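You operate a simulated robot arm through the tools that you are given. There is no shell and no other tool. Be economical: measure what you need, move in short steps, check, and stop when the job is done.

Carry out the task below with a simulated two-armed robot. There is one attempt and no reset: what you move stays moved.

TASK
Zero the light meter, run it through the tunnel and set the speed by the test chart.
Fine: hold the meter still while pressing its key, lay it on the belt, hands off before the start at 10 m/min; stop the belt when it is out and shut the blue shutter. Lamps and fan stay on.

The check looks at the end state, three seconds after you hand in, the way a careful person would. Anything else that was tipped, shoved, dropped, spilled or broken makes it a failure.

THE ROBOT
Two 7-joint arms with two-finger parallel grippers on one trunk, on a base that drives. Base frame: it is fixed to the floor where the robot stands at the start and does not move with it; the origin is under the middle of the robot, x ahead of it, y to its left, z up. Lengths are in mm, angles in degrees, forces in N, time in s.
The left shoulder is at the start at [50, 177, 1129], the right one opposite. With the tool pointing down near the work surface each hand reaches from about 220 to 700 mm from the robot's upright axis, wherever it stands, measured 20 degrees to its own side. Places, roughly: belt before the tunnel [-1600, -1300, 900]; blue height knob [-1200, -500, 900]; blue shutter lever [-1200, -700, 900]; curing tunnel [-1600, -300, 800]; green height knob [-1200, -200, 900]; green shutter lever [-1200, -400, 900]; grey height knob [-1200, 100, 900]; grey shutter lever [-1200, -100, 900]; lamp power knob [-1100, -1000, 1300]; red isolator [-1100, -1000, 900]; speed knob [-1100, -900, 1300]; tunnel belt switch [-1100, -900, 1100]; zero key [500, -200, 900]. Payload 3.43 kg a hand.
Tool frame (each hand has its own): the origin (TCP) lies between the finger pads and is the grasp point; the fingertips stand 34 mm ahead of it; z points along the fingers, y is the line along which they close. The gripper opens to 128 mm. The fingers are 24 mm wide and 12 mm thick; the gripper's body (48 by 130 mm) begins 96 mm behind the TCP.
Orientation is that of the tool frame in the base frame, as a unit quaternion [x, y, z, w]. With the fingers straight down and closing along the base's y, the tool's x points along the base's -x, its y along +y and its z along -z.

THE INTERFACE
- The arms move only by the tool move_arm. It takes "left_deltas", "right_deltas" or both (then of equal length, played together; a hand with none holds still); each is a list of rows, each a list of 7 numbers: the shift along the tool's x, y, z in cm, then the turn, a rotation vector about the tool's x, y, z in degrees, then the finger opening in cm, from 0 to 12.8. In form: [[x, y, z, ax, ay, az, claw], ...]. A call has 1 to 12 rows; each row shifts and turns the commanded pose from where the row before left it, along the tool's axes as they then stand. Each row takes 0.2 s and may step no farther than 50 mm and 8.6 degrees from the row before; otherwise, or with a gripper value out of range, the whole call is refused. A pose out of reach is approached as far as the arm can. The call stops where the force on the tool passes 40 N (or 10 N more than at its start, if that is more) or the arm is blocked; 0.2 s more then pass. The fingers move at their own pace (about 108 mm/s each) and stop on an object; they squeeze with about 35 N. The grip force told is the motor's: it shows also when the fingers shut on nothing. Time passes only in rows, and 0.2 s behind the last, so rows that do not move let the fingers close. It gives the time, the measured TCP pose, the force on the tool (base axes), the opening and the grip force at its end, in the units of the frame above (readings bear some noise), with the torque about the TCP (base axes, N m) and any sound that the robot's microphone picked up.
- Cameras (640 x 400 px; columns grow to the right, rows downward): "scene" is now at [148.2, -45.9, 1299.9]; the picture's right is [-0.53, -0.85, 0.00], its down [-0.41, 0.26, -0.87] and it looks along [0.74, -0.46, -0.49] (base axes); focal length 258 px, centre (320, 200). "left" rides on the left gripper at [76, 11, -160] in its tool frame; the picture's right is [-0.15, 0.99, 0.00], its down [-0.88, -0.13, -0.46] and it looks along [-0.45, -0.07, 0.89] (tool axes); focal length 234 px, centre (320, 200). "right" rides on the right gripper at [76, -11, -160] in its tool frame; the picture's right is [0.15, 0.99, 0.00], its down [-0.88, 0.13, -0.46] and it looks along [-0.45, 0.07, 0.89] (tool axes); focal length 234 px, centre (320, 200). There is no depth. A picture from a camera that has moved, and an enlarged one, comes with that camera's place and axes in the base frame and with its lens.
- grab_frame(camera): a new picture of that camera. The clock stands still meanwhile.
- move_column(by): slides the trunk up (or, below 0, down) by that many mm; the arms and the scene camera ride with it, the base frame stays. It gives what a move gives, with no picture.
- base_move(legs): drives the robot by 1 to 6 legs, each [ahead, turn to the left] in mm and degrees, along the robot's own axes; the way and the turn of a leg run together, so that a leg with both is an arc; at most 1500 mm and 180 degrees a leg. The arms and the cameras ride along, it lands a little off, and it stops where it bumps. It gives what a move gives.
- turn_head(pan, tilt): turns the head with the scene camera to pan (to the left, within 80 degrees either way) and tilt (down, from -29 to 69), counted from straight ahead of the robot. It gives what a move gives.
- close_up(camera, box): a new picture of the part [left, top, right, bottom] of that camera's present view, enlarged. The clock stands still meanwhile.
- sign_off(): hands the job in; it is judged then, once.

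Go step by step. Nothing tells you exact positions but the pictures and the camera data: compare them with the known pose of the tool, close in by small moves and look again before you grip or let go. The budget is 120 turns and 108 pictures, counting those below and the enlarged ones. Unless the task says otherwise, let go and move clear before handing in.

The tools are called after "Emit:" as name(argument=value, ...) on one line, values as JSON. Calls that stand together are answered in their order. move_arm: Moves the arms, as the interface text tells. Its arguments: {"type":"object","properties":{"left_deltas":{"type":"array","items":{"type":"array","items":{"type":"number"}}},"right_deltas":{"type":"array","items":{"type":"array","items":{"type":"number"}}}},"required":[]} The other tools are called the same way: move_column (by) slides the trunk up or down; base_move (legs) drives the base; turn_head (pan, tilt) turns the head that bears the scene camera; grab_frame (camera) takes a picture; close_up (camera, box) takes an enlarged picture of a part of a camera's view; sign_off () hands the job in.

At the start:

```text
time: 0.0
left_position: [373.1, -4.9, 1172.3]
left_orientation: [0.0, 1.0, 0.0, 0.001]
left_contact_force: [-0.4, 0.2, 0.5]
left_wrist_torque: [0.03, -0.01, -0.01]
left_gripper_width: 128.0
left_finger_force: 0.1
right_position: [285.9, -334.6, 1149.8]
right_orientation: [0.0, 1.0, 0.0, 0.0]
right_contact_force: [0.2, -0.2, 0.3]
right_wrist_torque: [0.0, -0.01, 0.01]
right_gripper_width: 128.0
right_finger_force: 0.1
trunk travel left (down, up): [-300.0, 101.0]
robot x, y, heading: [2.6, 1.9, -0.1]
head pan, tilt: [-31.9, 29.1]
```

scene: 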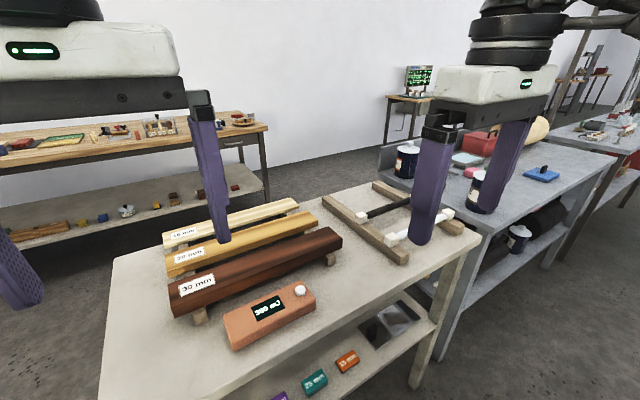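
right: 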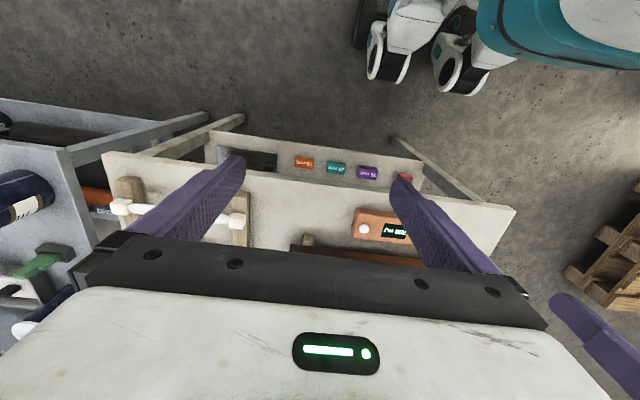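
left: 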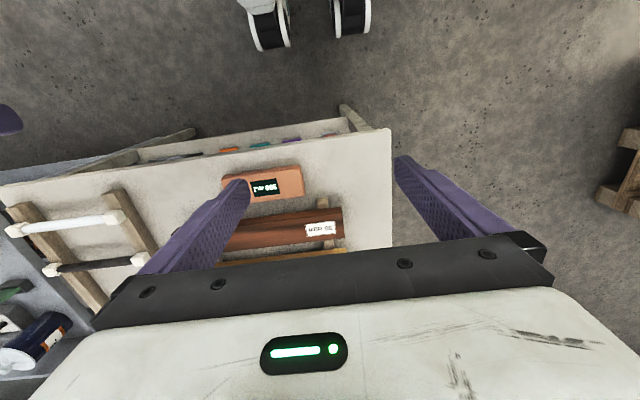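

I see the orange light meter on the table ahead, with a display and a white key. I'll look closer and then look around for the chart and tunnel.

Emit:
close_up(camera="scene", box=[150, 180, 350, 400])

Emit:
turn_head(pan=-80, tilt=15)

Emit:
grab_frame(camera="scene")

```text
1.82 times, centred on (250, 290) of scene
camera zoom: at [148.2, -45.9, 1299.9], right [-0.53, -0.85, 0.0], down [-0.41, 0.26, -0.87], along [0.74, -0.46, -0.49], focal length 468 px, centre (447, 36)
```

zoom: 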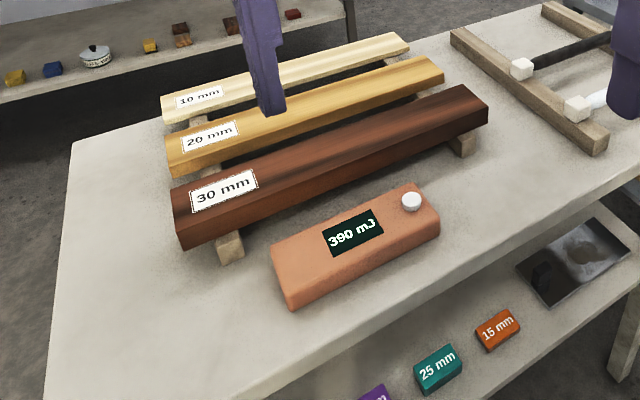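

```text
time: 1.2
left_position: [372.5, -4.2, 1174.0]
left_orientation: [0.001, 1.0, 0.0, 0.0]
left_contact_force: [-0.3, -0.3, 0.7]
left_wrist_torque: [-0.02, -0.02, -0.03]
left_gripper_width: 127.9
left_finger_force: 0.1
right_position: [285.9, -334.6, 1149.8]
right_orientation: [-0.001, 1.0, 0.0, 0.0]
right_contact_force: [0.0, -0.3, 0.8]
right_wrist_torque: [0.0, 0.03, 0.01]
right_gripper_width: 127.9
right_finger_force: 0.0
trunk travel left (down, up): [-300.0, 101.0]
robot x, y, heading: [4.2, 1.4, 0.1]
head pan, tilt: [-80.0, 15.0]
```

```text
103 pictures are left
camera scene: at [87.4, -89.9, 1322.6], right [-0.98, -0.17, 0.0], down [-0.05, 0.26, -0.97], along [0.17, -0.95, -0.26], focal length 258 px, centre (320, 200)
```

scene: 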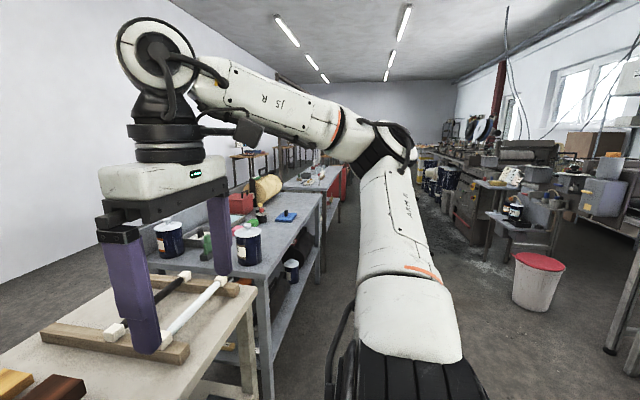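

The meter lies along y at about x 483, y −60…−222, top z ≈ 876, key near (483, −206, 882). I'll turn the left hand so it closes across the meter, and close the right hand's fingers for pressing.

Emit:
move_arm(left_deltas=[[0, 0, 0, 0, 0, 8.2, 9], [0, 0, 0, 0, 0, 8.2, 9], [0, 0, 0, 0, 0, 8.2, 9], [0, 0, 0, 0, 0, 8.2, 9], [0, 0, 0, 0, 0, 8.2, 9], [0, 0, 0, 0, 0, 8.2, 9], [0, 0, 0, 0, 0, 8.2, 9], [0, 0, 0, 0, 0, 8.2, 9], [0, 0, 0, 0, 0, 8.2, 9], [0, 0, 0, 0, 0, 8.2, 9], [0, 0, 0, 0, 0, 8, 9]], right_deltas=[[0, 0, 0, 0, 0, 0, 0], [0, 0, 0, 0, 0, 0, 0], [0, 0, 0, 0, 0, 0, 0], [0, 0, 0, 0, 0, 0, 0], [0, 0, 0, 0, 0, 0, 0], [0, 0, 0, 0, 0, 0, 0], [0, 0, 0, 0, 0, 0, 0], [0, 0, 0, 0, 0, 0, 0], [0, 0, 0, 0, 0, 0, 0], [0, 0, 0, 0, 0, 0, 0], [0, 0, 0, 0, 0, 0, 0]])

Emit:
turn_head(pan=-16, tilt=40)

Emit:
grab_frame(camera="scene")

```text
time: 3.6
left_position: [372.5, -4.2, 1172.7]
left_orientation: [0.708, 0.706, 0.0, -0.001]
left_contact_force: [0.1, -0.6, -0.5]
left_wrist_torque: [0.0, -0.01, 0.02]
left_gripper_width: 89.8
left_finger_force: 0.1
right_position: [286.4, -333.9, 1149.6]
right_orientation: [0.0, 1.0, -0.001, 0.0]
right_contact_force: [-0.3, -1.1, 0.1]
right_wrist_torque: [0.0, 0.03, -0.04]
right_gripper_width: 0.3
right_finger_force: 33.0
trunk travel left (down, up): [-300.0, 101.0]
robot x, y, heading: [-0.6, 1.1, -0.1]
head pan, tilt: [-80.0, 15.0]
```

```text
time: 4.9
left_position: [372.5, -5.0, 1173.7]
left_orientation: [0.707, 0.707, 0.0, 0.0]
left_contact_force: [0.0, 0.1, 0.1]
left_wrist_torque: [0.0, 0.01, -0.02]
left_gripper_width: 90.1
left_finger_force: 0.1
right_position: [286.5, -334.7, 1149.7]
right_orientation: [0.0, 1.0, 0.001, 0.0]
right_contact_force: [0.5, 0.5, 0.7]
right_wrist_torque: [0.03, -0.03, 0.01]
right_gripper_width: 0.0
right_finger_force: 33.0
trunk travel left (down, up): [-300.0, 101.0]
robot x, y, heading: [-3.2, -1.0, -0.1]
head pan, tilt: [-16.0, 40.0]
```

```text
102 pictures are left
camera scene: at [152.8, -21.4, 1283.1], right [-0.28, -0.96, 0.0], down [-0.62, 0.18, -0.77], along [0.74, -0.21, -0.64], focal length 258 px, centre (320, 200)
```

scene: 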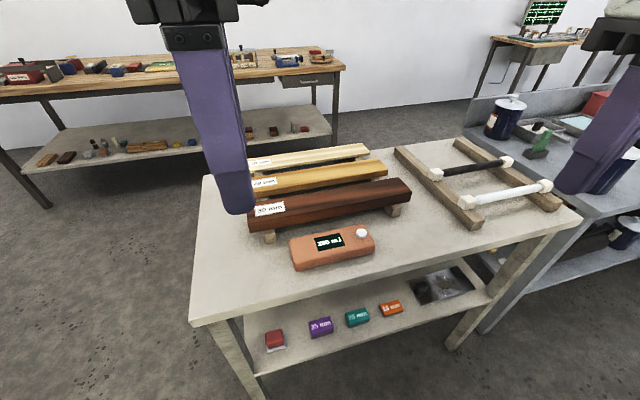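

The left hand is aligned across the meter. I'll move it above the meter's left part, lower partially, and check.

Emit:
move_arm(left_deltas=[[-2.25, 2.75, 0, 0, 0, 0, 7.6], [-2.25, 2.75, 0, 0, 0, 0, 7.6], [-2.25, 2.75, 0, 0, 0, 0, 7.6], [-2.25, 2.75, 0, 0, 0, 0, 7.6], [0, 0, 4.5, 0, 0, 0, 7.6], [0, 0, 4.5, 0, 0, 0, 7.6], [0, 0, 4.5, 0, 0, 0, 7.6], [0, 0, 4.5, 0, 0, 0, 7.6], [0, 0, 0, 0, 0, 0, 7.6]])

Emit:
grab_frame(camera="left")

Emit:
grab_frame(camera="scene")

```text
time: 6.9
left_position: [477.9, -91.3, 989.9]
left_orientation: [0.707, 0.708, 0.001, 0.001]
left_contact_force: [0.2, 0.4, -0.1]
left_wrist_torque: [0.02, 0.01, 0.0]
left_gripper_width: 75.9
left_finger_force: 0.1
left hand out of reach, approached as far as the arm can: row 4
right_position: [286.6, -335.8, 1151.7]
right_orientation: [0.0, 1.0, 0.0, 0.001]
right_contact_force: [0.1, -0.8, 0.1]
right_wrist_torque: [0.03, -0.01, 0.0]
right_gripper_width: 0.2
right_finger_force: 33.4
trunk travel left (down, up): [-300.0, 101.0]
robot x, y, heading: [2.3, 1.6, 0.1]
head pan, tilt: [-16.0, 40.0]
```

```text
101 pictures are left
camera left: at [488.6, -15.8, 1150.1], right [0.99, -0.15, 0.0], down [-0.13, -0.88, 0.46], along [-0.07, -0.45, -0.89], focal length 234 px, centre (320, 200)
```

left: 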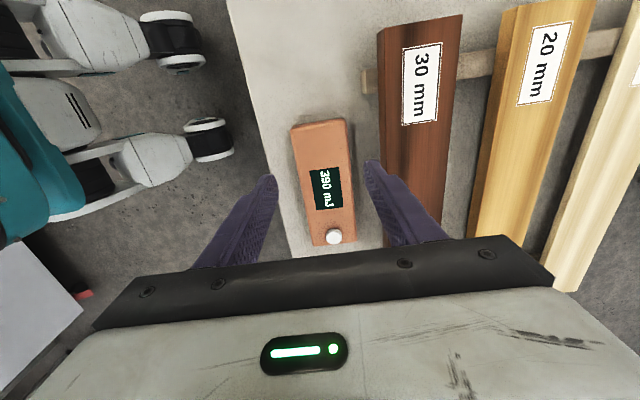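

```text
100 pictures are left
camera scene: at [152.7, -21.4, 1283.1], right [-0.28, -0.96, 0.0], down [-0.62, 0.18, -0.77], along [0.74, -0.21, -0.64], focal length 258 px, centre (320, 200)
```

scene: 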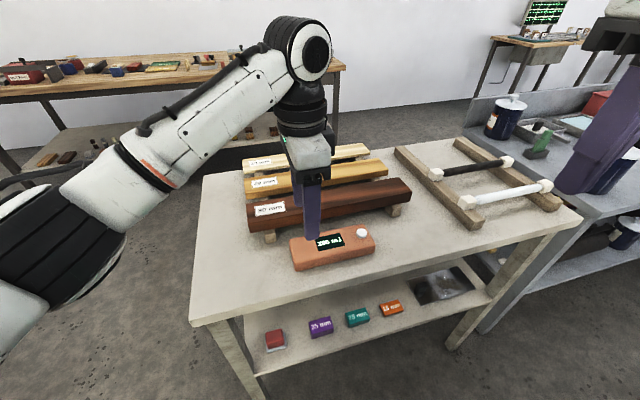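

The fingers straddle the meter (centre x ≈ 480) with clearance from the 30 mm block. Lowering and gripping.

Emit:
move_arm(left_deltas=[[0, 0, 3, 0, 0, 0, 8.2], [0, 0, 3, 0, 0, 0, 8.2], [0, 0, 2.5, 0, 0, 0, 8.2], [0, 0, 1.5, 0, 0, 0, 8.2], [0, 0, 1.0, 0, 0, 0, 8.2], [0, 0, 0, 0, 0, 0, 8.2]])

Emit:
grab_frame(camera="left")

Emit:
close_up(camera="scene", box=[230, 150, 430, 290])

```text
time: 8.3
left_position: [477.4, -91.0, 884.4]
left_orientation: [0.708, 0.706, 0.001, 0.003]
left_contact_force: [1.5, 1.8, 29.4]
left_wrist_torque: [0.36, 1.26, 0.0]
left_gripper_width: 80.8
left_finger_force: 0.0
right_position: [284.8, -333.4, 1151.6]
right_orientation: [0.0, 1.0, -0.001, 0.001]
right_contact_force: [0.1, -0.1, 0.1]
right_wrist_torque: [-0.01, 0.0, -0.02]
right_gripper_width: 0.0
right_finger_force: 33.4
trunk travel left (down, up): [-300.0, 101.0]
robot x, y, heading: [0.7, 3.6, 0.2]
head pan, tilt: [-16.0, 40.0]
```

```text
99 pictures are left
camera left: at [486.5, -14.8, 1044.0], right [0.99, -0.15, 0.01], down [-0.13, -0.88, 0.46], along [-0.06, -0.45, -0.89], focal length 234 px, centre (320, 200)
```

left: 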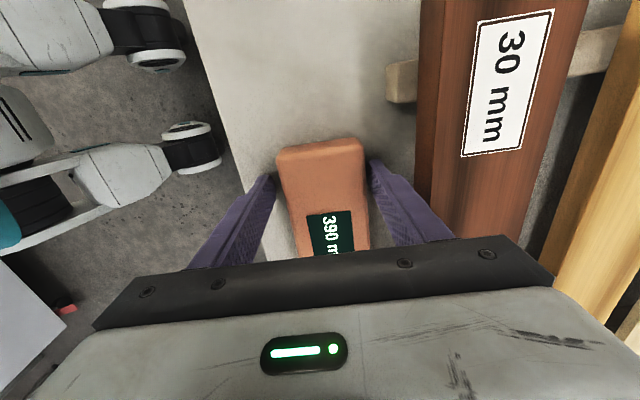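

```text
2.86 times, centred on (330, 220) of scene
camera zoom: at [151.0, -20.7, 1283.9], right [-0.28, -0.96, 0.0], down [-0.62, 0.18, -0.77], along [0.74, -0.21, -0.64], focal length 736 px, centre (291, 143)
```

zoom: 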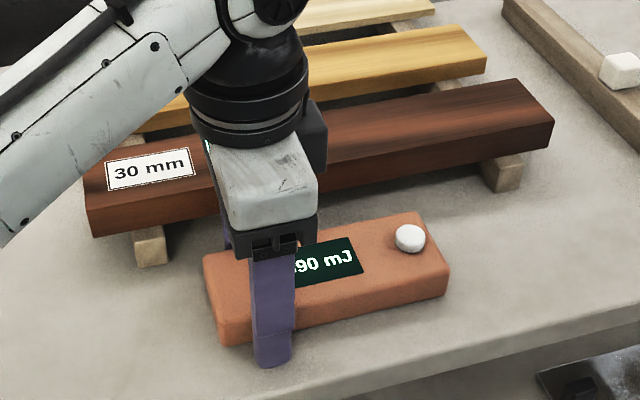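

The fingertips touch the table (29 N), so the table top is near z 850. I'll lift 8 mm and then close gently.

Emit:
move_arm(left_deltas=[[0, 0, -0.8, 0, 0, 0, 8.2], [0, 0, 0, 0, 0, 0, 8.2], [0, 0, 0, 0, 0, 0, 6.8]])

Emit:
grab_frame(camera="left")

```text
time: 9.1
left_position: [478.4, -90.4, 888.2]
left_orientation: [0.707, 0.707, 0.0, -0.001]
left_contact_force: [-0.2, 0.0, 0.1]
left_wrist_torque: [-0.01, 0.0, -0.01]
left_gripper_width: 68.0
left_finger_force: 0.2
right_position: [285.6, -334.2, 1150.6]
right_orientation: [0.0, 1.0, 0.0, 0.0]
right_contact_force: [0.3, -0.3, 0.2]
right_wrist_torque: [0.0, 0.02, 0.01]
right_gripper_width: 0.3
right_finger_force: 32.7
trunk travel left (down, up): [-300.0, 101.0]
robot x, y, heading: [0.8, -2.1, 0.3]
head pan, tilt: [-16.0, 40.0]
```

```text
97 pictures are left
camera left: at [487.8, -14.7, 1047.9], right [0.99, -0.15, 0.0], down [-0.13, -0.88, 0.45], along [-0.07, -0.45, -0.89], focal length 234 px, centre (320, 200)
```

left: 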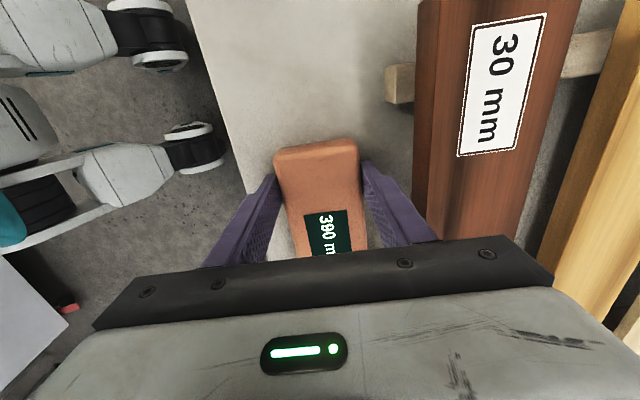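

Well centred; closing on the meter. Then the right hand comes over the key.

Emit:
move_arm(left_deltas=[[0, 0, 0, 0, 0, 0, 5], [0, 0, 0, 0, 0, 0, 4], [0, 0, 0, 0, 0, 0, 4], [0, 0, 0, 0, 0, 0, 4]])

Emit:
close_up(camera="scene", box=[230, 150, 430, 290])

```text
time: 10.1
left_position: [477.9, -91.0, 889.7]
left_orientation: [0.707, 0.707, 0.0, 0.0]
left_contact_force: [0.3, 0.4, -0.5]
left_wrist_torque: [0.1, 0.01, 0.01]
left_gripper_width: 65.5
left_finger_force: 35.1
right_position: [285.7, -334.8, 1150.0]
right_orientation: [0.0, 1.0, 0.0, 0.0]
right_contact_force: [-0.6, 0.6, 0.0]
right_wrist_torque: [0.01, -0.01, 0.02]
right_gripper_width: 0.0
right_finger_force: 33.0
trunk travel left (down, up): [-300.0, 101.0]
robot x, y, heading: [0.1, -0.7, -0.2]
head pan, tilt: [-16.0, 40.0]
```

```text
2.86 times, centred on (330, 220) of scene
camera zoom: at [153.0, -21.4, 1283.0], right [-0.28, -0.96, 0.0], down [-0.62, 0.18, -0.77], along [0.74, -0.21, -0.64], focal length 736 px, centre (291, 143)
```

zoom: 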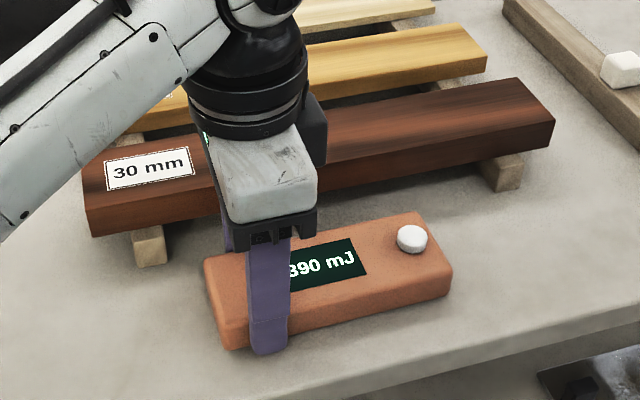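

Meter is gripped (65 mm wide, centre x 478). I'll turn the right hand so its body is slim towards the left hand.

Emit:
move_arm(right_deltas=[[0, 0, 0, 0, 0, -8.2, 0], [0, 0, 0, 0, 0, -8.2, 0], [0, 0, 0, 0, 0, -8.2, 0], [0, 0, 0, 0, 0, -8.2, 0], [0, 0, 0, 0, 0, -8.2, 0], [0, 0, 0, 0, 0, -8.2, 0], [0, 0, 0, 0, 0, -8.2, 0], [0, 0, 0, 0, 0, -8.2, 0], [0, 0, 0, 0, 0, -8.2, 0], [0, 0, 0, 0, 0, -8.2, 0], [0, 0, 0, 0, 0, -8, 0]])

Emit:
move_arm(right_deltas=[[-2, -4, 0, 0, 0, 0, 0], [-2.5, -4, 0, 0, 0, 0, 0], [-2.5, -4, 0, 0, 0, 0, 0], [-3, -3.7, 0, 0, 0, 0, 0], [-3, -3.5, 0, 0, 0, 0, 0], [0, 0, 4.5, 0, 0, 0, 0], [0, 0, 4.5, 0, 0, 0, 0], [0, 0, 4.5, 0, 0, 0, 0], [0, 0, 4.5, 0, 0, 0, 0], [0, 0, 0, 0, 0, 0, 0]])

Emit:
close_up(camera="scene", box=[230, 110, 470, 290])

Emit:
grab_frame(camera="right")

```text
time: 12.5
left_position: [478.0, -89.9, 888.5]
left_orientation: [0.708, 0.707, -0.001, 0.0]
left_contact_force: [-0.5, 0.4, 0.0]
left_wrist_torque: [0.07, 0.0, -0.01]
left_gripper_width: 65.6
left_finger_force: 35.4
right_position: [218.1, -202.5, 1123.8]
right_orientation: [-0.706, 0.708, -0.002, -0.002]
right_contact_force: [-0.5, -0.2, 0.2]
right_wrist_torque: [-0.01, -0.02, -0.01]
right_gripper_width: 0.0
right_finger_force: 33.3
right hand out of reach, approached as far as the arm can: row 6, 7, 8, 9, 10, 11
trunk travel left (down, up): [-300.0, 101.0]
robot x, y, heading: [2.4, -1.2, 0.1]
head pan, tilt: [-16.0, 40.0]
```

```text
time: 14.7
left_position: [478.3, -90.3, 888.9]
left_orientation: [0.707, 0.708, 0.0, -0.001]
left_contact_force: [0.0, -0.4, 0.4]
left_wrist_torque: [0.12, 0.03, 0.02]
left_gripper_width: 65.7
left_finger_force: 35.4
right_position: [268.6, -114.0, 940.7]
right_orientation: [0.708, -0.707, 0.0, 0.0]
right_contact_force: [0.6, -0.1, 0.6]
right_wrist_torque: [0.01, -0.01, 0.03]
right_gripper_width: 0.0
right_finger_force: 33.1
right hand out of reach, approached as far as the arm can: row 1, 2, 3, 4, 5, 6
trunk travel left (down, up): [-300.0, 101.0]
robot x, y, heading: [-1.9, 1.4, -0.1]
head pan, tilt: [-16.0, 40.0]
```

```text
2.22 times, centred on (350, 200) of scene
camera zoom: at [153.0, -21.5, 1283.0], right [-0.28, -0.96, 0.0], down [-0.62, 0.18, -0.77], along [0.74, -0.21, -0.64], focal length 572 px, centre (253, 200)
```

zoom: 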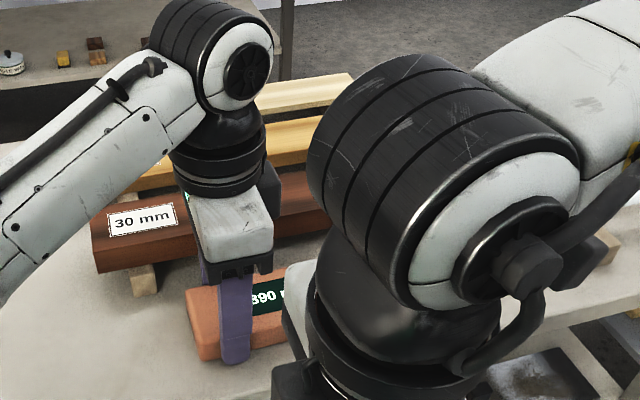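

```text
94 pictures are left
camera right: at [278.7, -190.2, 1100.2], right [-0.99, -0.15, 0.0], down [-0.13, 0.88, 0.46], along [-0.07, 0.45, -0.89], focal length 234 px, centre (320, 200)
```

right: 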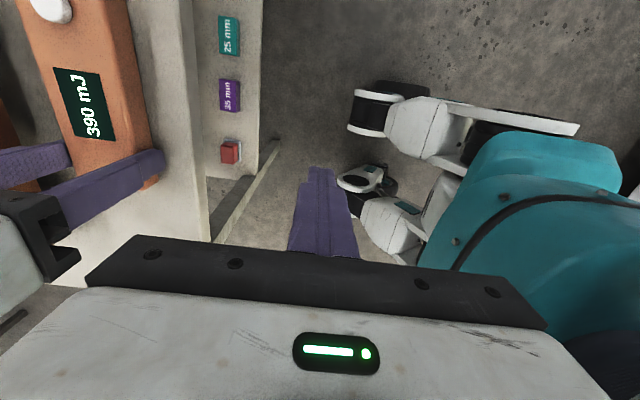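

The right hand can't reach with that turn. I'll raise it, bring it back to the right, and undo the turn; then approach with a slight tilt instead.

Emit:
move_arm(right_deltas=[[0, 0, -4.5, 0, 0, 0, 0], [0, 0, -4.5, 0, 0, 0, 0], [0, 0, -4.5, 0, 0, 0, 0], [0, 0, -4.5, 0, 0, 0, 0], [4.5, 0, 0, 0, 0, 0, 0], [4.5, 0, 0, 0, 0, 0, 0], [4.5, 0, 0, 0, 0, 0, 0], [4.5, 0, 0, 0, 0, 0, 0]])

Emit:
move_arm(right_deltas=[[0, 0, 0, 0, 0, 8.2, 0], [0, 0, 0, 0, 0, 8.2, 0], [0, 0, 0, 0, 0, 8.2, 0], [0, 0, 0, 0, 0, 8.2, 0], [0, 0, 0, 0, 0, 8.2, 0], [0, 0, 0, 0, 0, 8.2, 0], [0, 0, 0, 0, 0, 8.2, 0], [0, 0, 0, 0, 0, 8.2, 0], [0, 0, 0, 0, 0, 8.2, 0], [0, 0, 0, 0, 0, 8.2, 0], [0, 0, 0, 0, 0, 8, 0]])

```text
time: 16.5
left_position: [476.6, -90.4, 888.8]
left_orientation: [0.707, 0.707, 0.001, 0.0]
left_contact_force: [-0.2, -0.1, -0.2]
left_wrist_torque: [0.14, -0.03, -0.01]
left_gripper_width: 65.6
left_finger_force: 35.0
right_position: [196.8, -222.8, 1121.0]
right_orientation: [-0.706, 0.708, -0.001, 0.0]
right_contact_force: [-0.6, -0.2, 1.0]
right_wrist_torque: [0.01, 0.01, 0.03]
right_gripper_width: 0.0
right_finger_force: 33.5
right hand out of reach, approached as far as the arm can: row 5, 6, 7, 8
trunk travel left (down, up): [-300.0, 101.0]
robot x, y, heading: [1.4, 0.5, 0.0]
head pan, tilt: [-16.0, 40.0]
```

```text
time: 18.9
left_position: [478.1, -90.0, 887.7]
left_orientation: [0.708, 0.707, 0.0, 0.0]
left_contact_force: [0.8, 0.1, -0.9]
left_wrist_torque: [0.07, 0.01, 0.02]
left_gripper_width: 65.6
left_finger_force: 35.3
right_position: [197.1, -221.3, 1121.0]
right_orientation: [0.002, 1.0, 0.0, -0.001]
right_contact_force: [0.4, 0.7, 0.4]
right_wrist_torque: [0.02, -0.02, -0.03]
right_gripper_width: 0.0
right_finger_force: 33.1
trunk travel left (down, up): [-300.0, 101.0]
robot x, y, heading: [-0.4, 0.9, -0.0]
head pan, tilt: [-16.0, 40.0]
```

Right hand is back upright at (197, −221, 1121). I'll move it forward to beside/above the key, and tilt it 20° so its body stays away from the left hand.

Emit:
move_arm(right_deltas=[[-4.7, -0.5, 0, 0, 0, 0, 0], [-4.7, -0.5, 0, 0, 0, 0, 0], [-4.7, -0.5, 0, 0, 0, 0, 0], [-4.7, -0.5, 0, 0, 0, 0, 0], [-4.7, -0.5, 0, 0, 0, 0, 0], [-4.7, 0, 0, 0, 0, 0, 0], [0, 0, 0, -6.7, 0, 0, 0], [0, 0, 0, -6.7, 0, 0, 0], [0, 0, 0, -6.6, 0, 0, 0], [0, 0, 0, 0, 0, 0, 0]])

Emit:
close_up(camera="scene", box=[230, 110, 470, 290])

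```text
time: 21.1
left_position: [477.3, -89.6, 889.0]
left_orientation: [0.707, 0.707, 0.0, -0.001]
left_contact_force: [-0.2, -0.3, 0.3]
left_wrist_torque: [-0.06, 0.0, -0.02]
left_gripper_width: 65.4
left_finger_force: 34.8
right_position: [480.3, -245.4, 1120.9]
right_orientation: [0.001, 0.985, 0.175, 0.001]
right_contact_force: [0.0, 0.4, 0.0]
right_wrist_torque: [0.02, -0.01, -0.01]
right_gripper_width: 0.0
right_finger_force: 32.9
trunk travel left (down, up): [-300.0, 101.0]
robot x, y, heading: [-1.9, -2.3, -0.1]
head pan, tilt: [-16.0, 40.0]
```

```text
2.22 times, centred on (350, 200) of scene
camera zoom: at [152.9, -21.2, 1283.0], right [-0.28, -0.96, 0.0], down [-0.62, 0.18, -0.77], along [0.74, -0.21, -0.64], focal length 572 px, centre (253, 200)
```

zoom: 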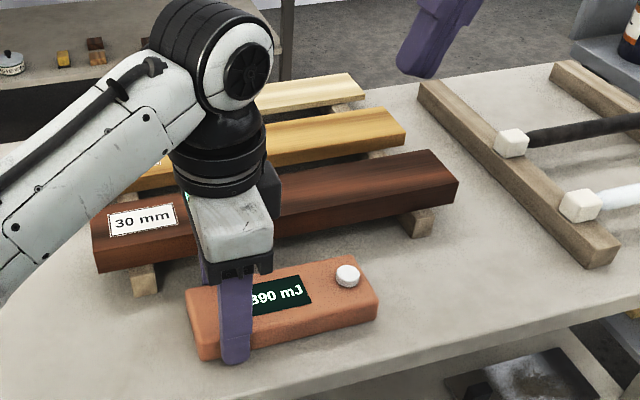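

Tilt is right. Lowering the closed fingertips to about 40 mm above the key.

Emit:
move_arm(right_deltas=[[0, -0.6, 4.0, 0, 0, 0, 0], [0, -0.6, 4.0, 0, 0, 0, 0], [0, -0.6, 4.0, 0, 0, 0, 0], [0, -0.6, 4.0, 0, 0, 0, 0], [0, 0, 0, 0, 0, 0, 0]])

Emit:
close_up(camera="scene", box=[230, 110, 470, 290])

Emit:
grab_frame(camera="right")

```text
time: 22.3
left_position: [479.2, -89.5, 887.9]
left_orientation: [0.707, 0.708, 0.0, 0.0]
left_contact_force: [0.1, 0.5, 0.2]
left_wrist_torque: [0.0, 0.08, -0.04]
left_gripper_width: 65.2
left_finger_force: 35.4
right_position: [478.0, -214.0, 962.3]
right_orientation: [0.0, 0.985, 0.174, 0.0]
right_contact_force: [-0.9, 0.7, 0.1]
right_wrist_torque: [-0.01, 0.0, 0.03]
right_gripper_width: 0.0
right_finger_force: 33.2
trunk travel left (down, up): [-300.0, 101.0]
robot x, y, heading: [3.7, -0.1, 0.1]
head pan, tilt: [-16.0, 40.0]
```

```text
2.22 times, centred on (350, 200) of scene
camera zoom: at [152.9, -21.4, 1283.0], right [-0.28, -0.96, 0.0], down [-0.62, 0.18, -0.77], along [0.74, -0.21, -0.64], focal length 572 px, centre (253, 200)
```

zoom: 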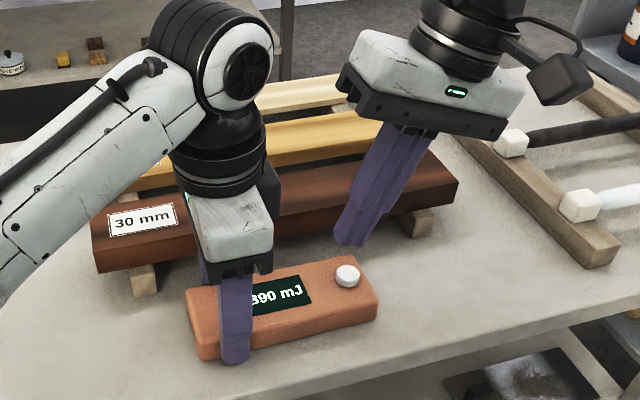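

```text
91 pictures are left
camera right: at [402.1, -279.7, 1109.2], right [-0.15, 0.93, 0.34], down [0.88, -0.03, 0.47], along [0.45, 0.37, -0.81], focal length 234 px, centre (320, 200)
```

right: 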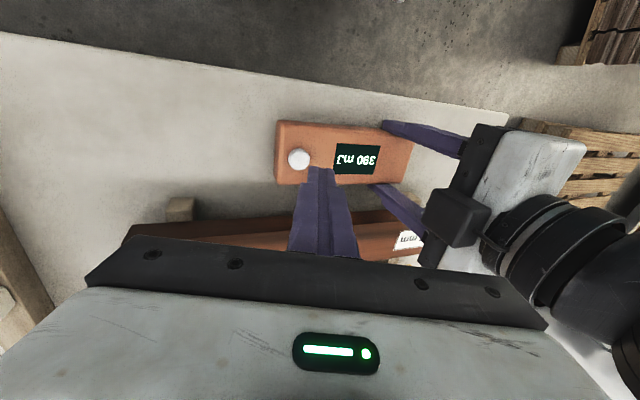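

Tip sits ~40 mm above the key, lined up. Lowering 33 mm, then small steps.

Emit:
move_arm(right_deltas=[[-0.2, -0.57, 1.55, 0, 0, 0, 0], [0, -0.57, 1.55, 0, 0, 0, 0], [0, 0, 0, 0, 0, 0, 0]])

Emit:
close_up(camera="scene", box=[290, 170, 410, 260])

Emit:
close_up(camera="right", box=[240, 90, 440, 230])

```text
time: 23.1
left_position: [477.7, -90.6, 887.3]
left_orientation: [0.707, 0.708, -0.001, 0.0]
left_contact_force: [0.0, 0.5, 0.0]
left_wrist_torque: [0.03, 0.01, 0.01]
left_gripper_width: 65.6
left_finger_force: 35.0
right_position: [481.5, -214.2, 929.9]
right_orientation: [0.0, 0.985, 0.174, 0.001]
right_contact_force: [-1.2, -0.8, -0.9]
right_wrist_torque: [0.01, -0.01, 0.01]
right_gripper_width: 0.0
right_finger_force: 33.5
trunk travel left (down, up): [-300.0, 101.0]
robot x, y, heading: [-2.2, -1.2, 0.1]
head pan, tilt: [-16.0, 40.0]
```

```text
4.44 times, centred on (350, 215) of scene
camera zoom: at [152.9, -21.4, 1283.0], right [-0.28, -0.96, 0.0], down [-0.62, 0.18, -0.77], along [0.74, -0.21, -0.64], focal length 1145 px, centre (187, 133)
```

zoom: 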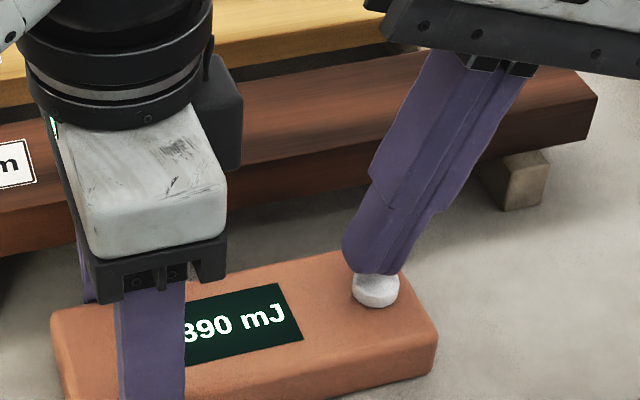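

```text
2.86 times, centred on (340, 160) of right
camera zoom: at [404.1, -280.4, 1076.4], right [-0.15, 0.93, 0.34], down [0.88, -0.03, 0.47], along [0.45, 0.37, -0.81], focal length 669 px, centre (263, 314)
```

zoom: 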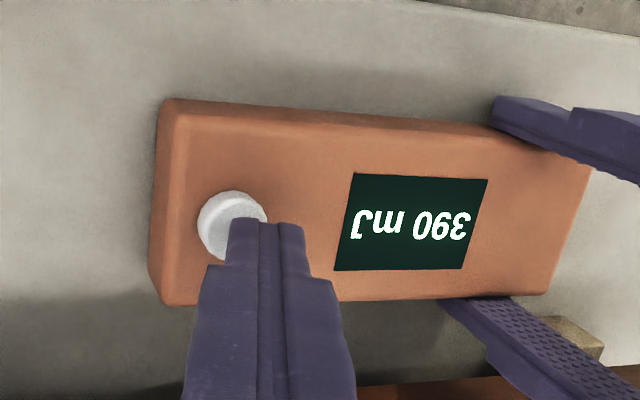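

Nearly over the key; shifting 4 mm toward the end and 3 mm back, then pressing in small steps.

Emit:
move_arm(right_deltas=[[0.3, -0.38, -0.13, 0, 0, 0, 0], [0, -0.07, 0.19, 0, 0, 0, 0], [0, -0.07, 0.19, 0, 0, 0, 0], [0, -0.07, 0.19, 0, 0, 0, 0], [0, -0.07, 0.19, 0, 0, 0, 0]])

Emit:
close_up(camera="scene", box=[290, 170, 410, 260])

```text
time: 24.3
left_position: [476.6, -89.8, 888.4]
left_orientation: [0.707, 0.707, 0.0, 0.0]
left_contact_force: [0.2, -0.9, -0.2]
left_wrist_torque: [0.05, 0.03, 0.04]
left_gripper_width: 65.6
left_finger_force: 34.7
right_position: [477.6, -218.5, 921.3]
right_orientation: [0.0, 0.985, 0.174, 0.001]
right_contact_force: [-0.1, -0.1, 1.2]
right_wrist_torque: [0.02, -0.02, -0.02]
right_gripper_width: 0.0
right_finger_force: 32.6
trunk travel left (down, up): [-300.0, 101.0]
robot x, y, heading: [0.4, 0.7, -0.1]
head pan, tilt: [-16.0, 40.0]
```

```text
4.44 times, centred on (350, 215) of scene
camera zoom: at [152.9, -21.4, 1283.1], right [-0.28, -0.96, 0.0], down [-0.62, 0.18, -0.77], along [0.74, -0.21, -0.64], focal length 1145 px, centre (187, 133)
```

zoom: 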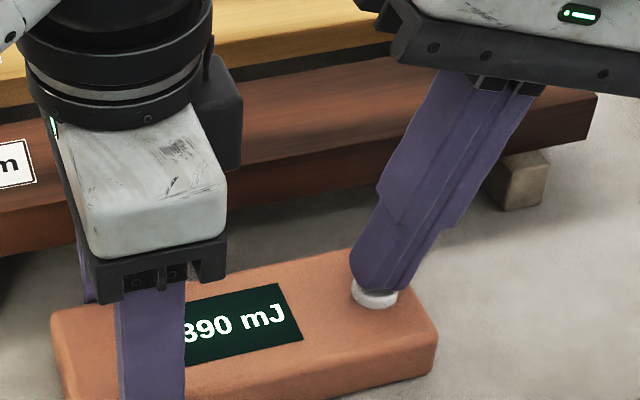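

Just touching the key now. Pressing further in small steps.

Emit:
move_arm(right_deltas=[[0, -0.07, 0.19, 0, 0, 0, 0], [0, -0.07, 0.19, 0, 0, 0, 0], [0, -0.07, 0.19, 0, 0, 0, 0], [0, 0, 0, 0, 0, 0, 0]])

Emit:
close_up(camera="scene", box=[290, 170, 410, 260])

```text
time: 25.3
left_position: [477.0, -90.9, 888.3]
left_orientation: [0.707, 0.707, 0.0, 0.0]
left_contact_force: [1.6, -1.7, -0.7]
left_wrist_torque: [0.26, 0.06, 0.24]
left_gripper_width: 65.6
left_finger_force: 35.0
right_position: [477.4, -217.2, 916.4]
right_orientation: [-0.001, 0.985, 0.174, 0.0]
right_contact_force: [-0.4, 0.0, 8.4]
right_wrist_torque: [0.02, 0.02, 0.03]
right_gripper_width: 0.0
right_finger_force: 32.8
trunk travel left (down, up): [-300.0, 101.0]
robot x, y, heading: [-0.1, 0.0, -0.1]
head pan, tilt: [-16.0, 40.0]
heard: click
```

```text
4.44 times, centred on (350, 215) of scene
camera zoom: at [152.6, -21.3, 1283.1], right [-0.28, -0.96, 0.0], down [-0.62, 0.18, -0.77], along [0.74, -0.21, -0.64], focal length 1145 px, centre (187, 133)
```

zoom: 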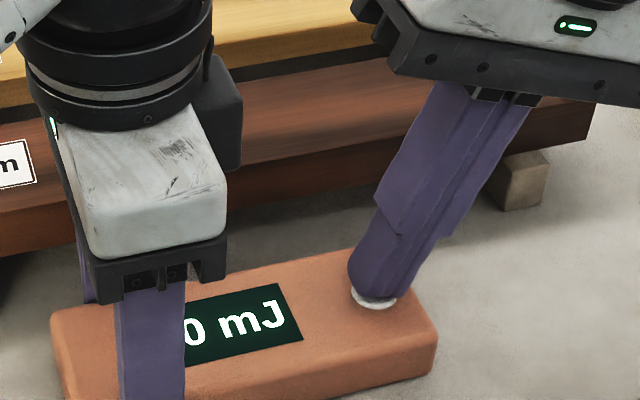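

Clicked and the display reads 0 mJ. Retracting the right hand and straightening it.

Emit:
move_arm(right_deltas=[[0, 0, -2, 0, 0, 0, 0], [0, 0, -4.5, 0, 0, 0, 0], [0, 0, -4.5, 0, 0, 0, 0], [0, 0, -4.5, 0, 0, 0, 0], [0, 0, -4.5, 0, 0, 0, 0], [0, 0, -3, 6.7, 0, 0, 0], [0, 0, 0, 6.7, 0, 0, 0], [4.5, 0, 0, 6.6, 0, 0, 0], [4.5, 0, 0, 0, 0, 0, 0], [4.5, 0, 0, 0, 0, 0, 0], [4.5, 0, 0, 0, 0, 0, 0]])

Emit:
move_arm(left_deltas=[[0, 0, 0, 0, 0, 0, 7.0], [0, 0, 0, 0, 0, 0, 7.6], [-2, 0, 0, 0, 0, 0, 7.6], [-2.4, 0, 0, 0, 0, 0, 7.6], [0, 0, 0, 0, 0, 0, 7.6]])

Emit:
close_up(camera="scene", box=[230, 150, 430, 290])

Emit:
grab_frame(camera="left")

```text
time: 27.7
left_position: [476.8, -90.5, 888.3]
left_orientation: [0.707, 0.707, 0.0, 0.0]
left_contact_force: [-0.9, 0.3, 0.7]
left_wrist_torque: [-0.18, -0.05, -0.12]
left_gripper_width: 65.2
left_finger_force: 35.6
right_position: [296.9, -296.1, 1129.9]
right_orientation: [0.0, 1.0, 0.0, 0.0]
right_contact_force: [0.6, 0.1, -0.3]
right_wrist_torque: [0.0, 0.0, -0.03]
right_gripper_width: 0.1
right_finger_force: 33.4
trunk travel left (down, up): [-300.0, 101.0]
robot x, y, heading: [3.8, -3.8, 0.1]
head pan, tilt: [-16.0, 40.0]
```

```text
time: 28.9
left_position: [487.3, -117.9, 883.5]
left_orientation: [0.697, 0.717, 0.004, -0.005]
left_contact_force: [-5.4, -5.4, 9.9]
left_wrist_torque: [-0.28, -0.03, -0.39]
left_gripper_width: 75.2
left_finger_force: 0.0
right_position: [296.7, -297.3, 1131.3]
right_orientation: [0.0, 1.0, 0.0, 0.001]
right_contact_force: [0.0, -0.9, -0.1]
right_wrist_torque: [-0.02, -0.02, -0.01]
right_gripper_width: 0.0
right_finger_force: 33.2
trunk travel left (down, up): [-300.0, 101.0]
robot x, y, heading: [-3.3, -1.9, -0.1]
head pan, tilt: [-16.0, 40.0]
```

```text
2.86 times, centred on (330, 220) of scene
camera zoom: at [151.4, -21.7, 1283.3], right [-0.28, -0.96, 0.0], down [-0.62, 0.18, -0.77], along [0.74, -0.21, -0.64], focal length 736 px, centre (291, 143)
```

zoom: 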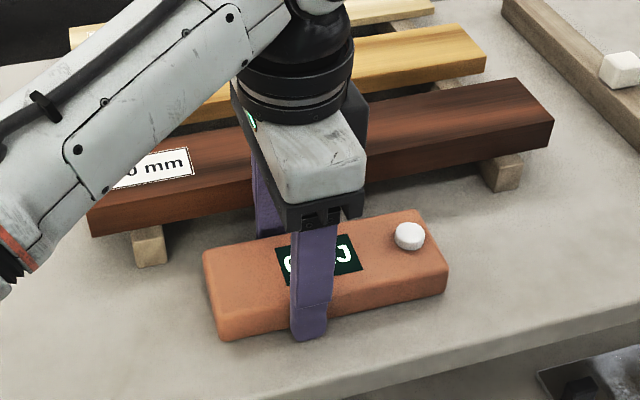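

```text
85 pictures are left
camera left: at [496.0, -45.4, 1045.0], right [0.99, -0.12, 0.0], down [-0.11, -0.89, 0.45], along [-0.05, -0.44, -0.9], focal length 234 px, centre (320, 200)
```

left: 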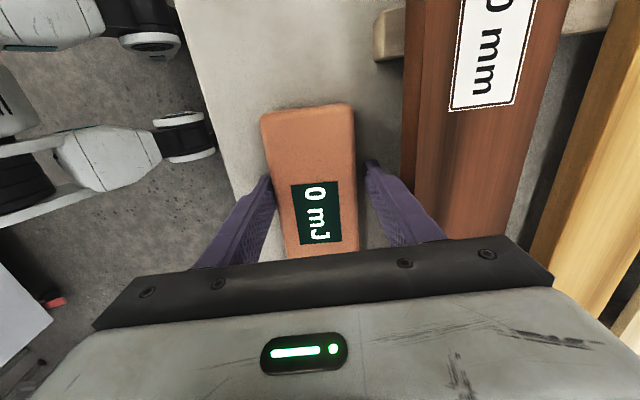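

The left arm is at its reach limit and the tips brushed the table. I'll lift 6 mm, ease back and re-align.

Emit:
move_arm(left_deltas=[[0, 0, -0.6, 0, 0, 0, 7.6], [0.6, -0.9, 0, 0, 0, 1.6, 7.6], [0, 0, 0, 0, 0, 0, 7.6]])

Emit:
grab_frame(camera="left")

```text
time: 29.7
left_position: [474.3, -121.6, 896.1]
left_orientation: [0.713, 0.701, 0.002, 0.001]
left_contact_force: [1.8, -0.7, 0.6]
left_wrist_torque: [-0.03, -0.09, 0.01]
left_gripper_width: 76.3
left_finger_force: 0.3
right_position: [298.7, -297.2, 1130.6]
right_orientation: [0.001, 1.0, 0.001, 0.0]
right_contact_force: [-0.2, 0.1, 0.5]
right_wrist_torque: [-0.03, 0.0, -0.08]
right_gripper_width: 0.0
right_finger_force: 32.8
trunk travel left (down, up): [-300.0, 101.0]
robot x, y, heading: [2.1, -4.8, 0.3]
head pan, tilt: [-16.0, 40.0]
```

```text
84 pictures are left
camera left: at [485.1, -48.2, 1056.3], right [0.99, -0.16, 0.01], down [-0.15, -0.88, 0.45], along [-0.07, -0.45, -0.89], focal length 234 px, centre (320, 200)
```

left: 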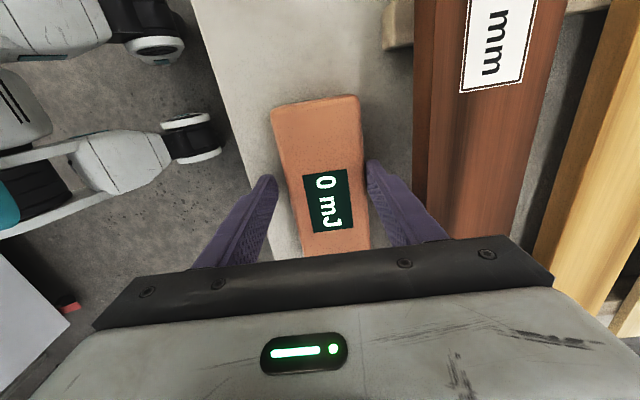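

Centred again at y ≈ −121, close to the meter's middle. Lowering 6 mm and gripping.

Emit:
move_arm(left_deltas=[[0, 0.2, 0.6, 0, 0, -0.8, 7.2], [0, 0, 0, 0, 0, 0, 6.8], [0, 0, 0, 0, 0, 0, 4], [0, 0, 0, 0, 0, 0, 4], [0, 0, 0, 0, 0, 0, 4]])

Emit:
move_arm(left_deltas=[[0, 0, -3, 0, 0, 0, 4], [0, 0, -3, 0, 0, 0, 4], [0, 0, -3, 0, 0, 0, 4], [0, 0, 0, 0, 0, 0, 4]])

Emit:
grab_frame(camera="scene")

```text
time: 30.9
left_position: [476.6, -119.8, 889.8]
left_orientation: [0.707, 0.707, 0.006, 0.002]
left_contact_force: [10.4, -1.6, 24.2]
left_wrist_torque: [-0.01, 0.23, 0.04]
left_gripper_width: 65.6
left_finger_force: 34.9
right_position: [296.4, -295.5, 1132.8]
right_orientation: [0.0, 1.0, 0.0, 0.0]
right_contact_force: [-0.5, 1.0, 0.0]
right_wrist_torque: [0.0, 0.02, -0.01]
right_gripper_width: 0.0
right_finger_force: 33.2
trunk travel left (down, up): [-300.0, 101.0]
robot x, y, heading: [-0.3, -1.0, -0.0]
head pan, tilt: [-16.0, 40.0]
```

```text
time: 31.9
left_position: [480.9, -113.6, 972.9]
left_orientation: [0.7, 0.714, 0.0, -0.006]
left_contact_force: [-0.2, 0.2, -2.1]
left_wrist_torque: [0.08, -0.03, 0.01]
left_gripper_width: 65.5
left_finger_force: 35.0
right_position: [298.0, -296.8, 1131.6]
right_orientation: [-0.001, 1.0, 0.0, 0.0]
right_contact_force: [-0.1, -0.4, 0.2]
right_wrist_torque: [-0.02, -0.06, 0.0]
right_gripper_width: 0.0
right_finger_force: 33.2
trunk travel left (down, up): [-300.0, 101.0]
robot x, y, heading: [0.7, -0.0, 0.0]
head pan, tilt: [-16.0, 40.0]
```

```text
83 pictures are left
camera scene: at [153.2, -21.3, 1283.0], right [-0.28, -0.96, 0.0], down [-0.62, 0.18, -0.77], along [0.74, -0.21, -0.64], focal length 258 px, centre (320, 200)
```

scene: 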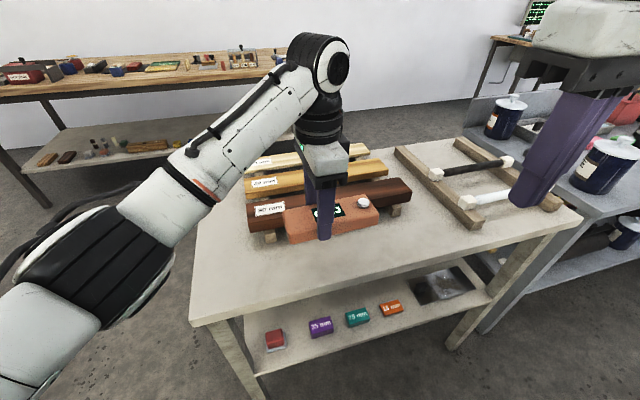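

The meter is held level and clear. I'll raise it and pull it in close, then look left and right before driving.

Emit:
move_arm(left_deltas=[[0, 0, -4.5, 0, 0, 0, 4], [0, 0, -4.5, 0, 0, 0, 4], [0, 0, -4.5, 0, 0, 0, 4], [3, -4, 0, 0, 0, 0, 4], [3, -4, 0, 0, 0, 0, 4], [3, -4, 0, 0, 0, 0, 4], [3, -4, 0, 0, 0, 0, 4], [3, -4, 0, 0, 0, 0, 4], [0, 0, 0, 0, 0, 0, 4]])

Emit:
base_move(legs=[[-250, 0], [0, 90]])

Emit:
turn_head(pan=70, tilt=20)

Emit:
grab_frame(camera="scene")

```text
time: 33.9
left_position: [271.7, 27.7, 1110.7]
left_orientation: [0.712, 0.703, 0.001, 0.0]
left_contact_force: [0.3, 0.0, -2.2]
left_wrist_torque: [0.08, -0.01, 0.03]
left_gripper_width: 65.8
left_finger_force: 35.1
left hand out of reach, approached as far as the arm can: row 3
right_position: [298.4, -296.4, 1131.4]
right_orientation: [0.0, 1.0, 0.001, 0.0]
right_contact_force: [0.0, -0.6, -0.1]
right_wrist_torque: [0.04, 0.01, 0.01]
right_gripper_width: 0.0
right_finger_force: 33.2
trunk travel left (down, up): [-300.0, 101.0]
robot x, y, heading: [1.7, 0.9, -0.2]
head pan, tilt: [-16.0, 40.0]
```

```text
time: 39.5
left_position: [-273.0, 271.6, 1109.4]
left_orientation: [0.015, 1.0, 0.0, 0.0]
left_contact_force: [0.3, -0.2, -2.0]
left_wrist_torque: [-0.02, 0.08, -0.02]
left_gripper_width: 65.5
left_finger_force: 35.2
right_position: [50.7, 292.7, 1131.2]
right_orientation: [-0.701, 0.713, 0.0, -0.001]
right_contact_force: [-0.4, -0.2, 0.5]
right_wrist_torque: [0.01, 0.04, 0.02]
right_gripper_width: 0.0
right_finger_force: 33.0
trunk travel left (down, up): [-300.0, 101.0]
robot x, y, heading: [-251.1, 0.4, 89.2]
head pan, tilt: [-16.0, 40.0]
```

```text
time: 41.1
left_position: [-272.3, 272.7, 1111.6]
left_orientation: [0.015, 1.0, 0.0, 0.0]
left_contact_force: [-0.2, -0.1, -2.3]
left_wrist_torque: [0.05, 0.06, 0.02]
left_gripper_width: 65.7
left_finger_force: 35.2
right_position: [50.6, 293.2, 1132.3]
right_orientation: [-0.702, 0.712, 0.0, 0.0]
right_contact_force: [0.7, 1.0, 0.1]
right_wrist_torque: [0.01, -0.01, -0.04]
right_gripper_width: 0.2
right_finger_force: 33.1
trunk travel left (down, up): [-300.0, 101.0]
robot x, y, heading: [-247.8, -0.5, 89.1]
head pan, tilt: [70.0, 20.0]
```

```text
82 pictures are left
camera scene: at [-334.7, 105.5, 1314.4], right [0.36, 0.93, 0.0], down [0.32, -0.12, -0.94], along [-0.88, 0.34, -0.34], focal length 258 px, centre (320, 200)
```

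scene: 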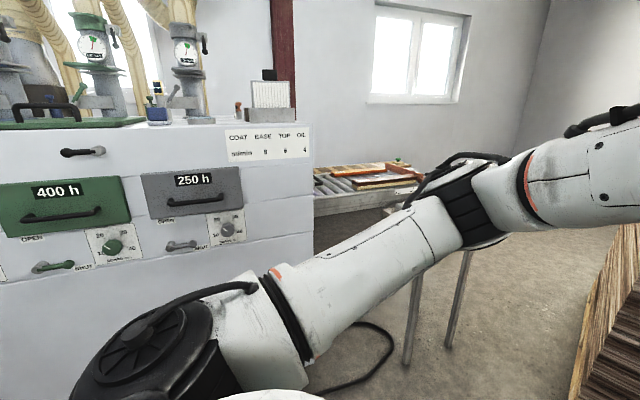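

I see the tunnel with green and grey lamp units and a small coat/speed plate. I'll zoom on it and turn the rest of the way round.

Emit:
close_up(camera="scene", box=[210, 60, 320, 170])

Emit:
base_move(legs=[[0, 90]])

Emit:
turn_head(pan=25, tilt=15)

Emit:
grab_frame(camera="scene")

```text
3.64 times, centred on (265, 115) of scene
camera zoom: at [-334.7, 105.5, 1314.4], right [0.36, 0.93, 0.0], down [0.32, -0.12, -0.94], along [-0.88, 0.34, -0.34], focal length 936 px, centre (520, 509)
```

zoom: 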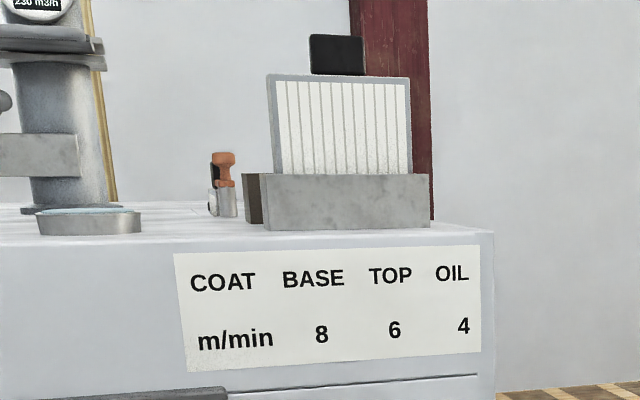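

```text
time: 45.4
left_position: [-522.1, -23.8, 1110.7]
left_orientation: [-0.698, 0.716, 0.0, 0.0]
left_contact_force: [-0.3, -0.3, -1.4]
left_wrist_torque: [-0.04, 0.05, -0.01]
left_gripper_width: 65.3
left_finger_force: 35.1
right_position: [-544.8, 299.6, 1131.3]
right_orientation: [1.0, -0.004, 0.0, 0.0]
right_contact_force: [0.0, 0.0, -0.6]
right_wrist_torque: [0.0, 0.01, -0.01]
right_gripper_width: 0.1
right_finger_force: 32.8
trunk travel left (down, up): [-300.0, 101.0]
robot x, y, heading: [-247.8, 1.0, 179.2]
head pan, tilt: [70.0, 20.0]
```

```text
time: 46.5
left_position: [-521.9, -23.3, 1109.5]
left_orientation: [-0.698, 0.716, 0.0, 0.001]
left_contact_force: [0.0, 0.9, -3.1]
left_wrist_torque: [-0.06, -0.01, 0.0]
left_gripper_width: 65.6
left_finger_force: 35.2
right_position: [-545.2, 299.5, 1132.3]
right_orientation: [1.0, -0.005, 0.001, 0.001]
right_contact_force: [-0.4, 0.1, 0.7]
right_wrist_torque: [-0.01, -0.01, 0.01]
right_gripper_width: 0.3
right_finger_force: 33.5
trunk travel left (down, up): [-300.0, 101.0]
robot x, y, heading: [-249.8, -2.3, 179.4]
head pan, tilt: [25.0, 15.0]
```

```text
80 pictures are left
camera scene: at [-404.0, -35.8, 1322.6], right [-0.41, 0.91, 0.0], down [0.24, 0.11, -0.97], along [-0.88, -0.4, -0.26], focal length 258 px, centre (320, 200)
```

scene: 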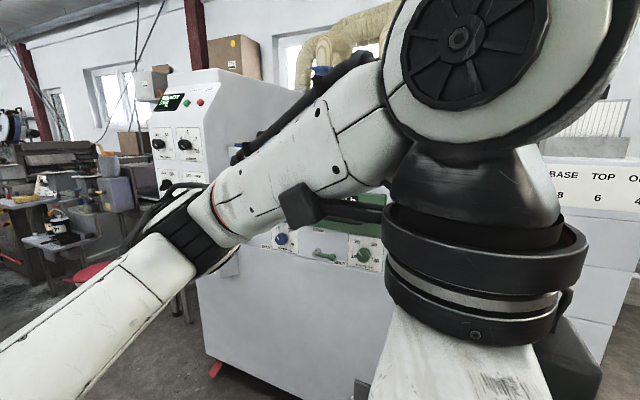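

The left arm blocks this view. I'll drive along the aisle to in front of the infeed/panel and look from there.

Emit:
base_move(legs=[[200, 0], [0, 90]])

Emit:
turn_head(pan=-25, tilt=15)

Emit:
grab_frame(camera="scene")

```text
time: 51.9
left_position: [-429.6, -271.6, 1110.7]
left_orientation: [1.0, -0.016, 0.0, 0.0]
left_contact_force: [-0.1, -0.7, -1.9]
left_wrist_torque: [-0.03, -0.08, 0.0]
left_gripper_width: 65.7
left_finger_force: 34.9
right_position: [-752.1, -291.4, 1132.0]
right_orientation: [0.713, 0.701, 0.0, 0.0]
right_contact_force: [0.5, 0.6, 0.6]
right_wrist_torque: [0.01, 0.01, -0.01]
right_gripper_width: 0.0
right_finger_force: 32.9
trunk travel left (down, up): [-300.0, 101.0]
robot x, y, heading: [-448.0, 3.6, -91.0]
head pan, tilt: [25.0, 15.0]
```

```text
time: 53.1
left_position: [-429.8, -269.3, 1111.6]
left_orientation: [1.0, -0.017, 0.001, 0.0]
left_contact_force: [0.1, -0.1, -2.2]
left_wrist_torque: [-0.02, -0.04, -0.01]
left_gripper_width: 65.3
left_finger_force: 35.1
right_position: [-752.7, -290.9, 1131.5]
right_orientation: [0.713, 0.701, 0.0, 0.001]
right_contact_force: [0.0, -0.4, 0.5]
right_wrist_torque: [-0.01, -0.02, -0.01]
right_gripper_width: 0.1
right_finger_force: 32.1
trunk travel left (down, up): [-300.0, 101.0]
robot x, y, heading: [-451.3, 0.9, -91.0]
head pan, tilt: [-25.0, 15.0]
```

```text
79 pictures are left
camera scene: at [-491.7, -149.8, 1322.6], right [-0.9, 0.44, 0.0], down [0.11, 0.23, -0.97], along [-0.42, -0.87, -0.26], focal length 258 px, centre (320, 200)
```

scene: 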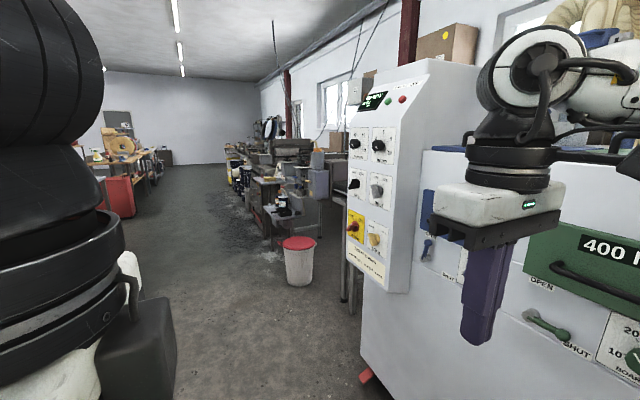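

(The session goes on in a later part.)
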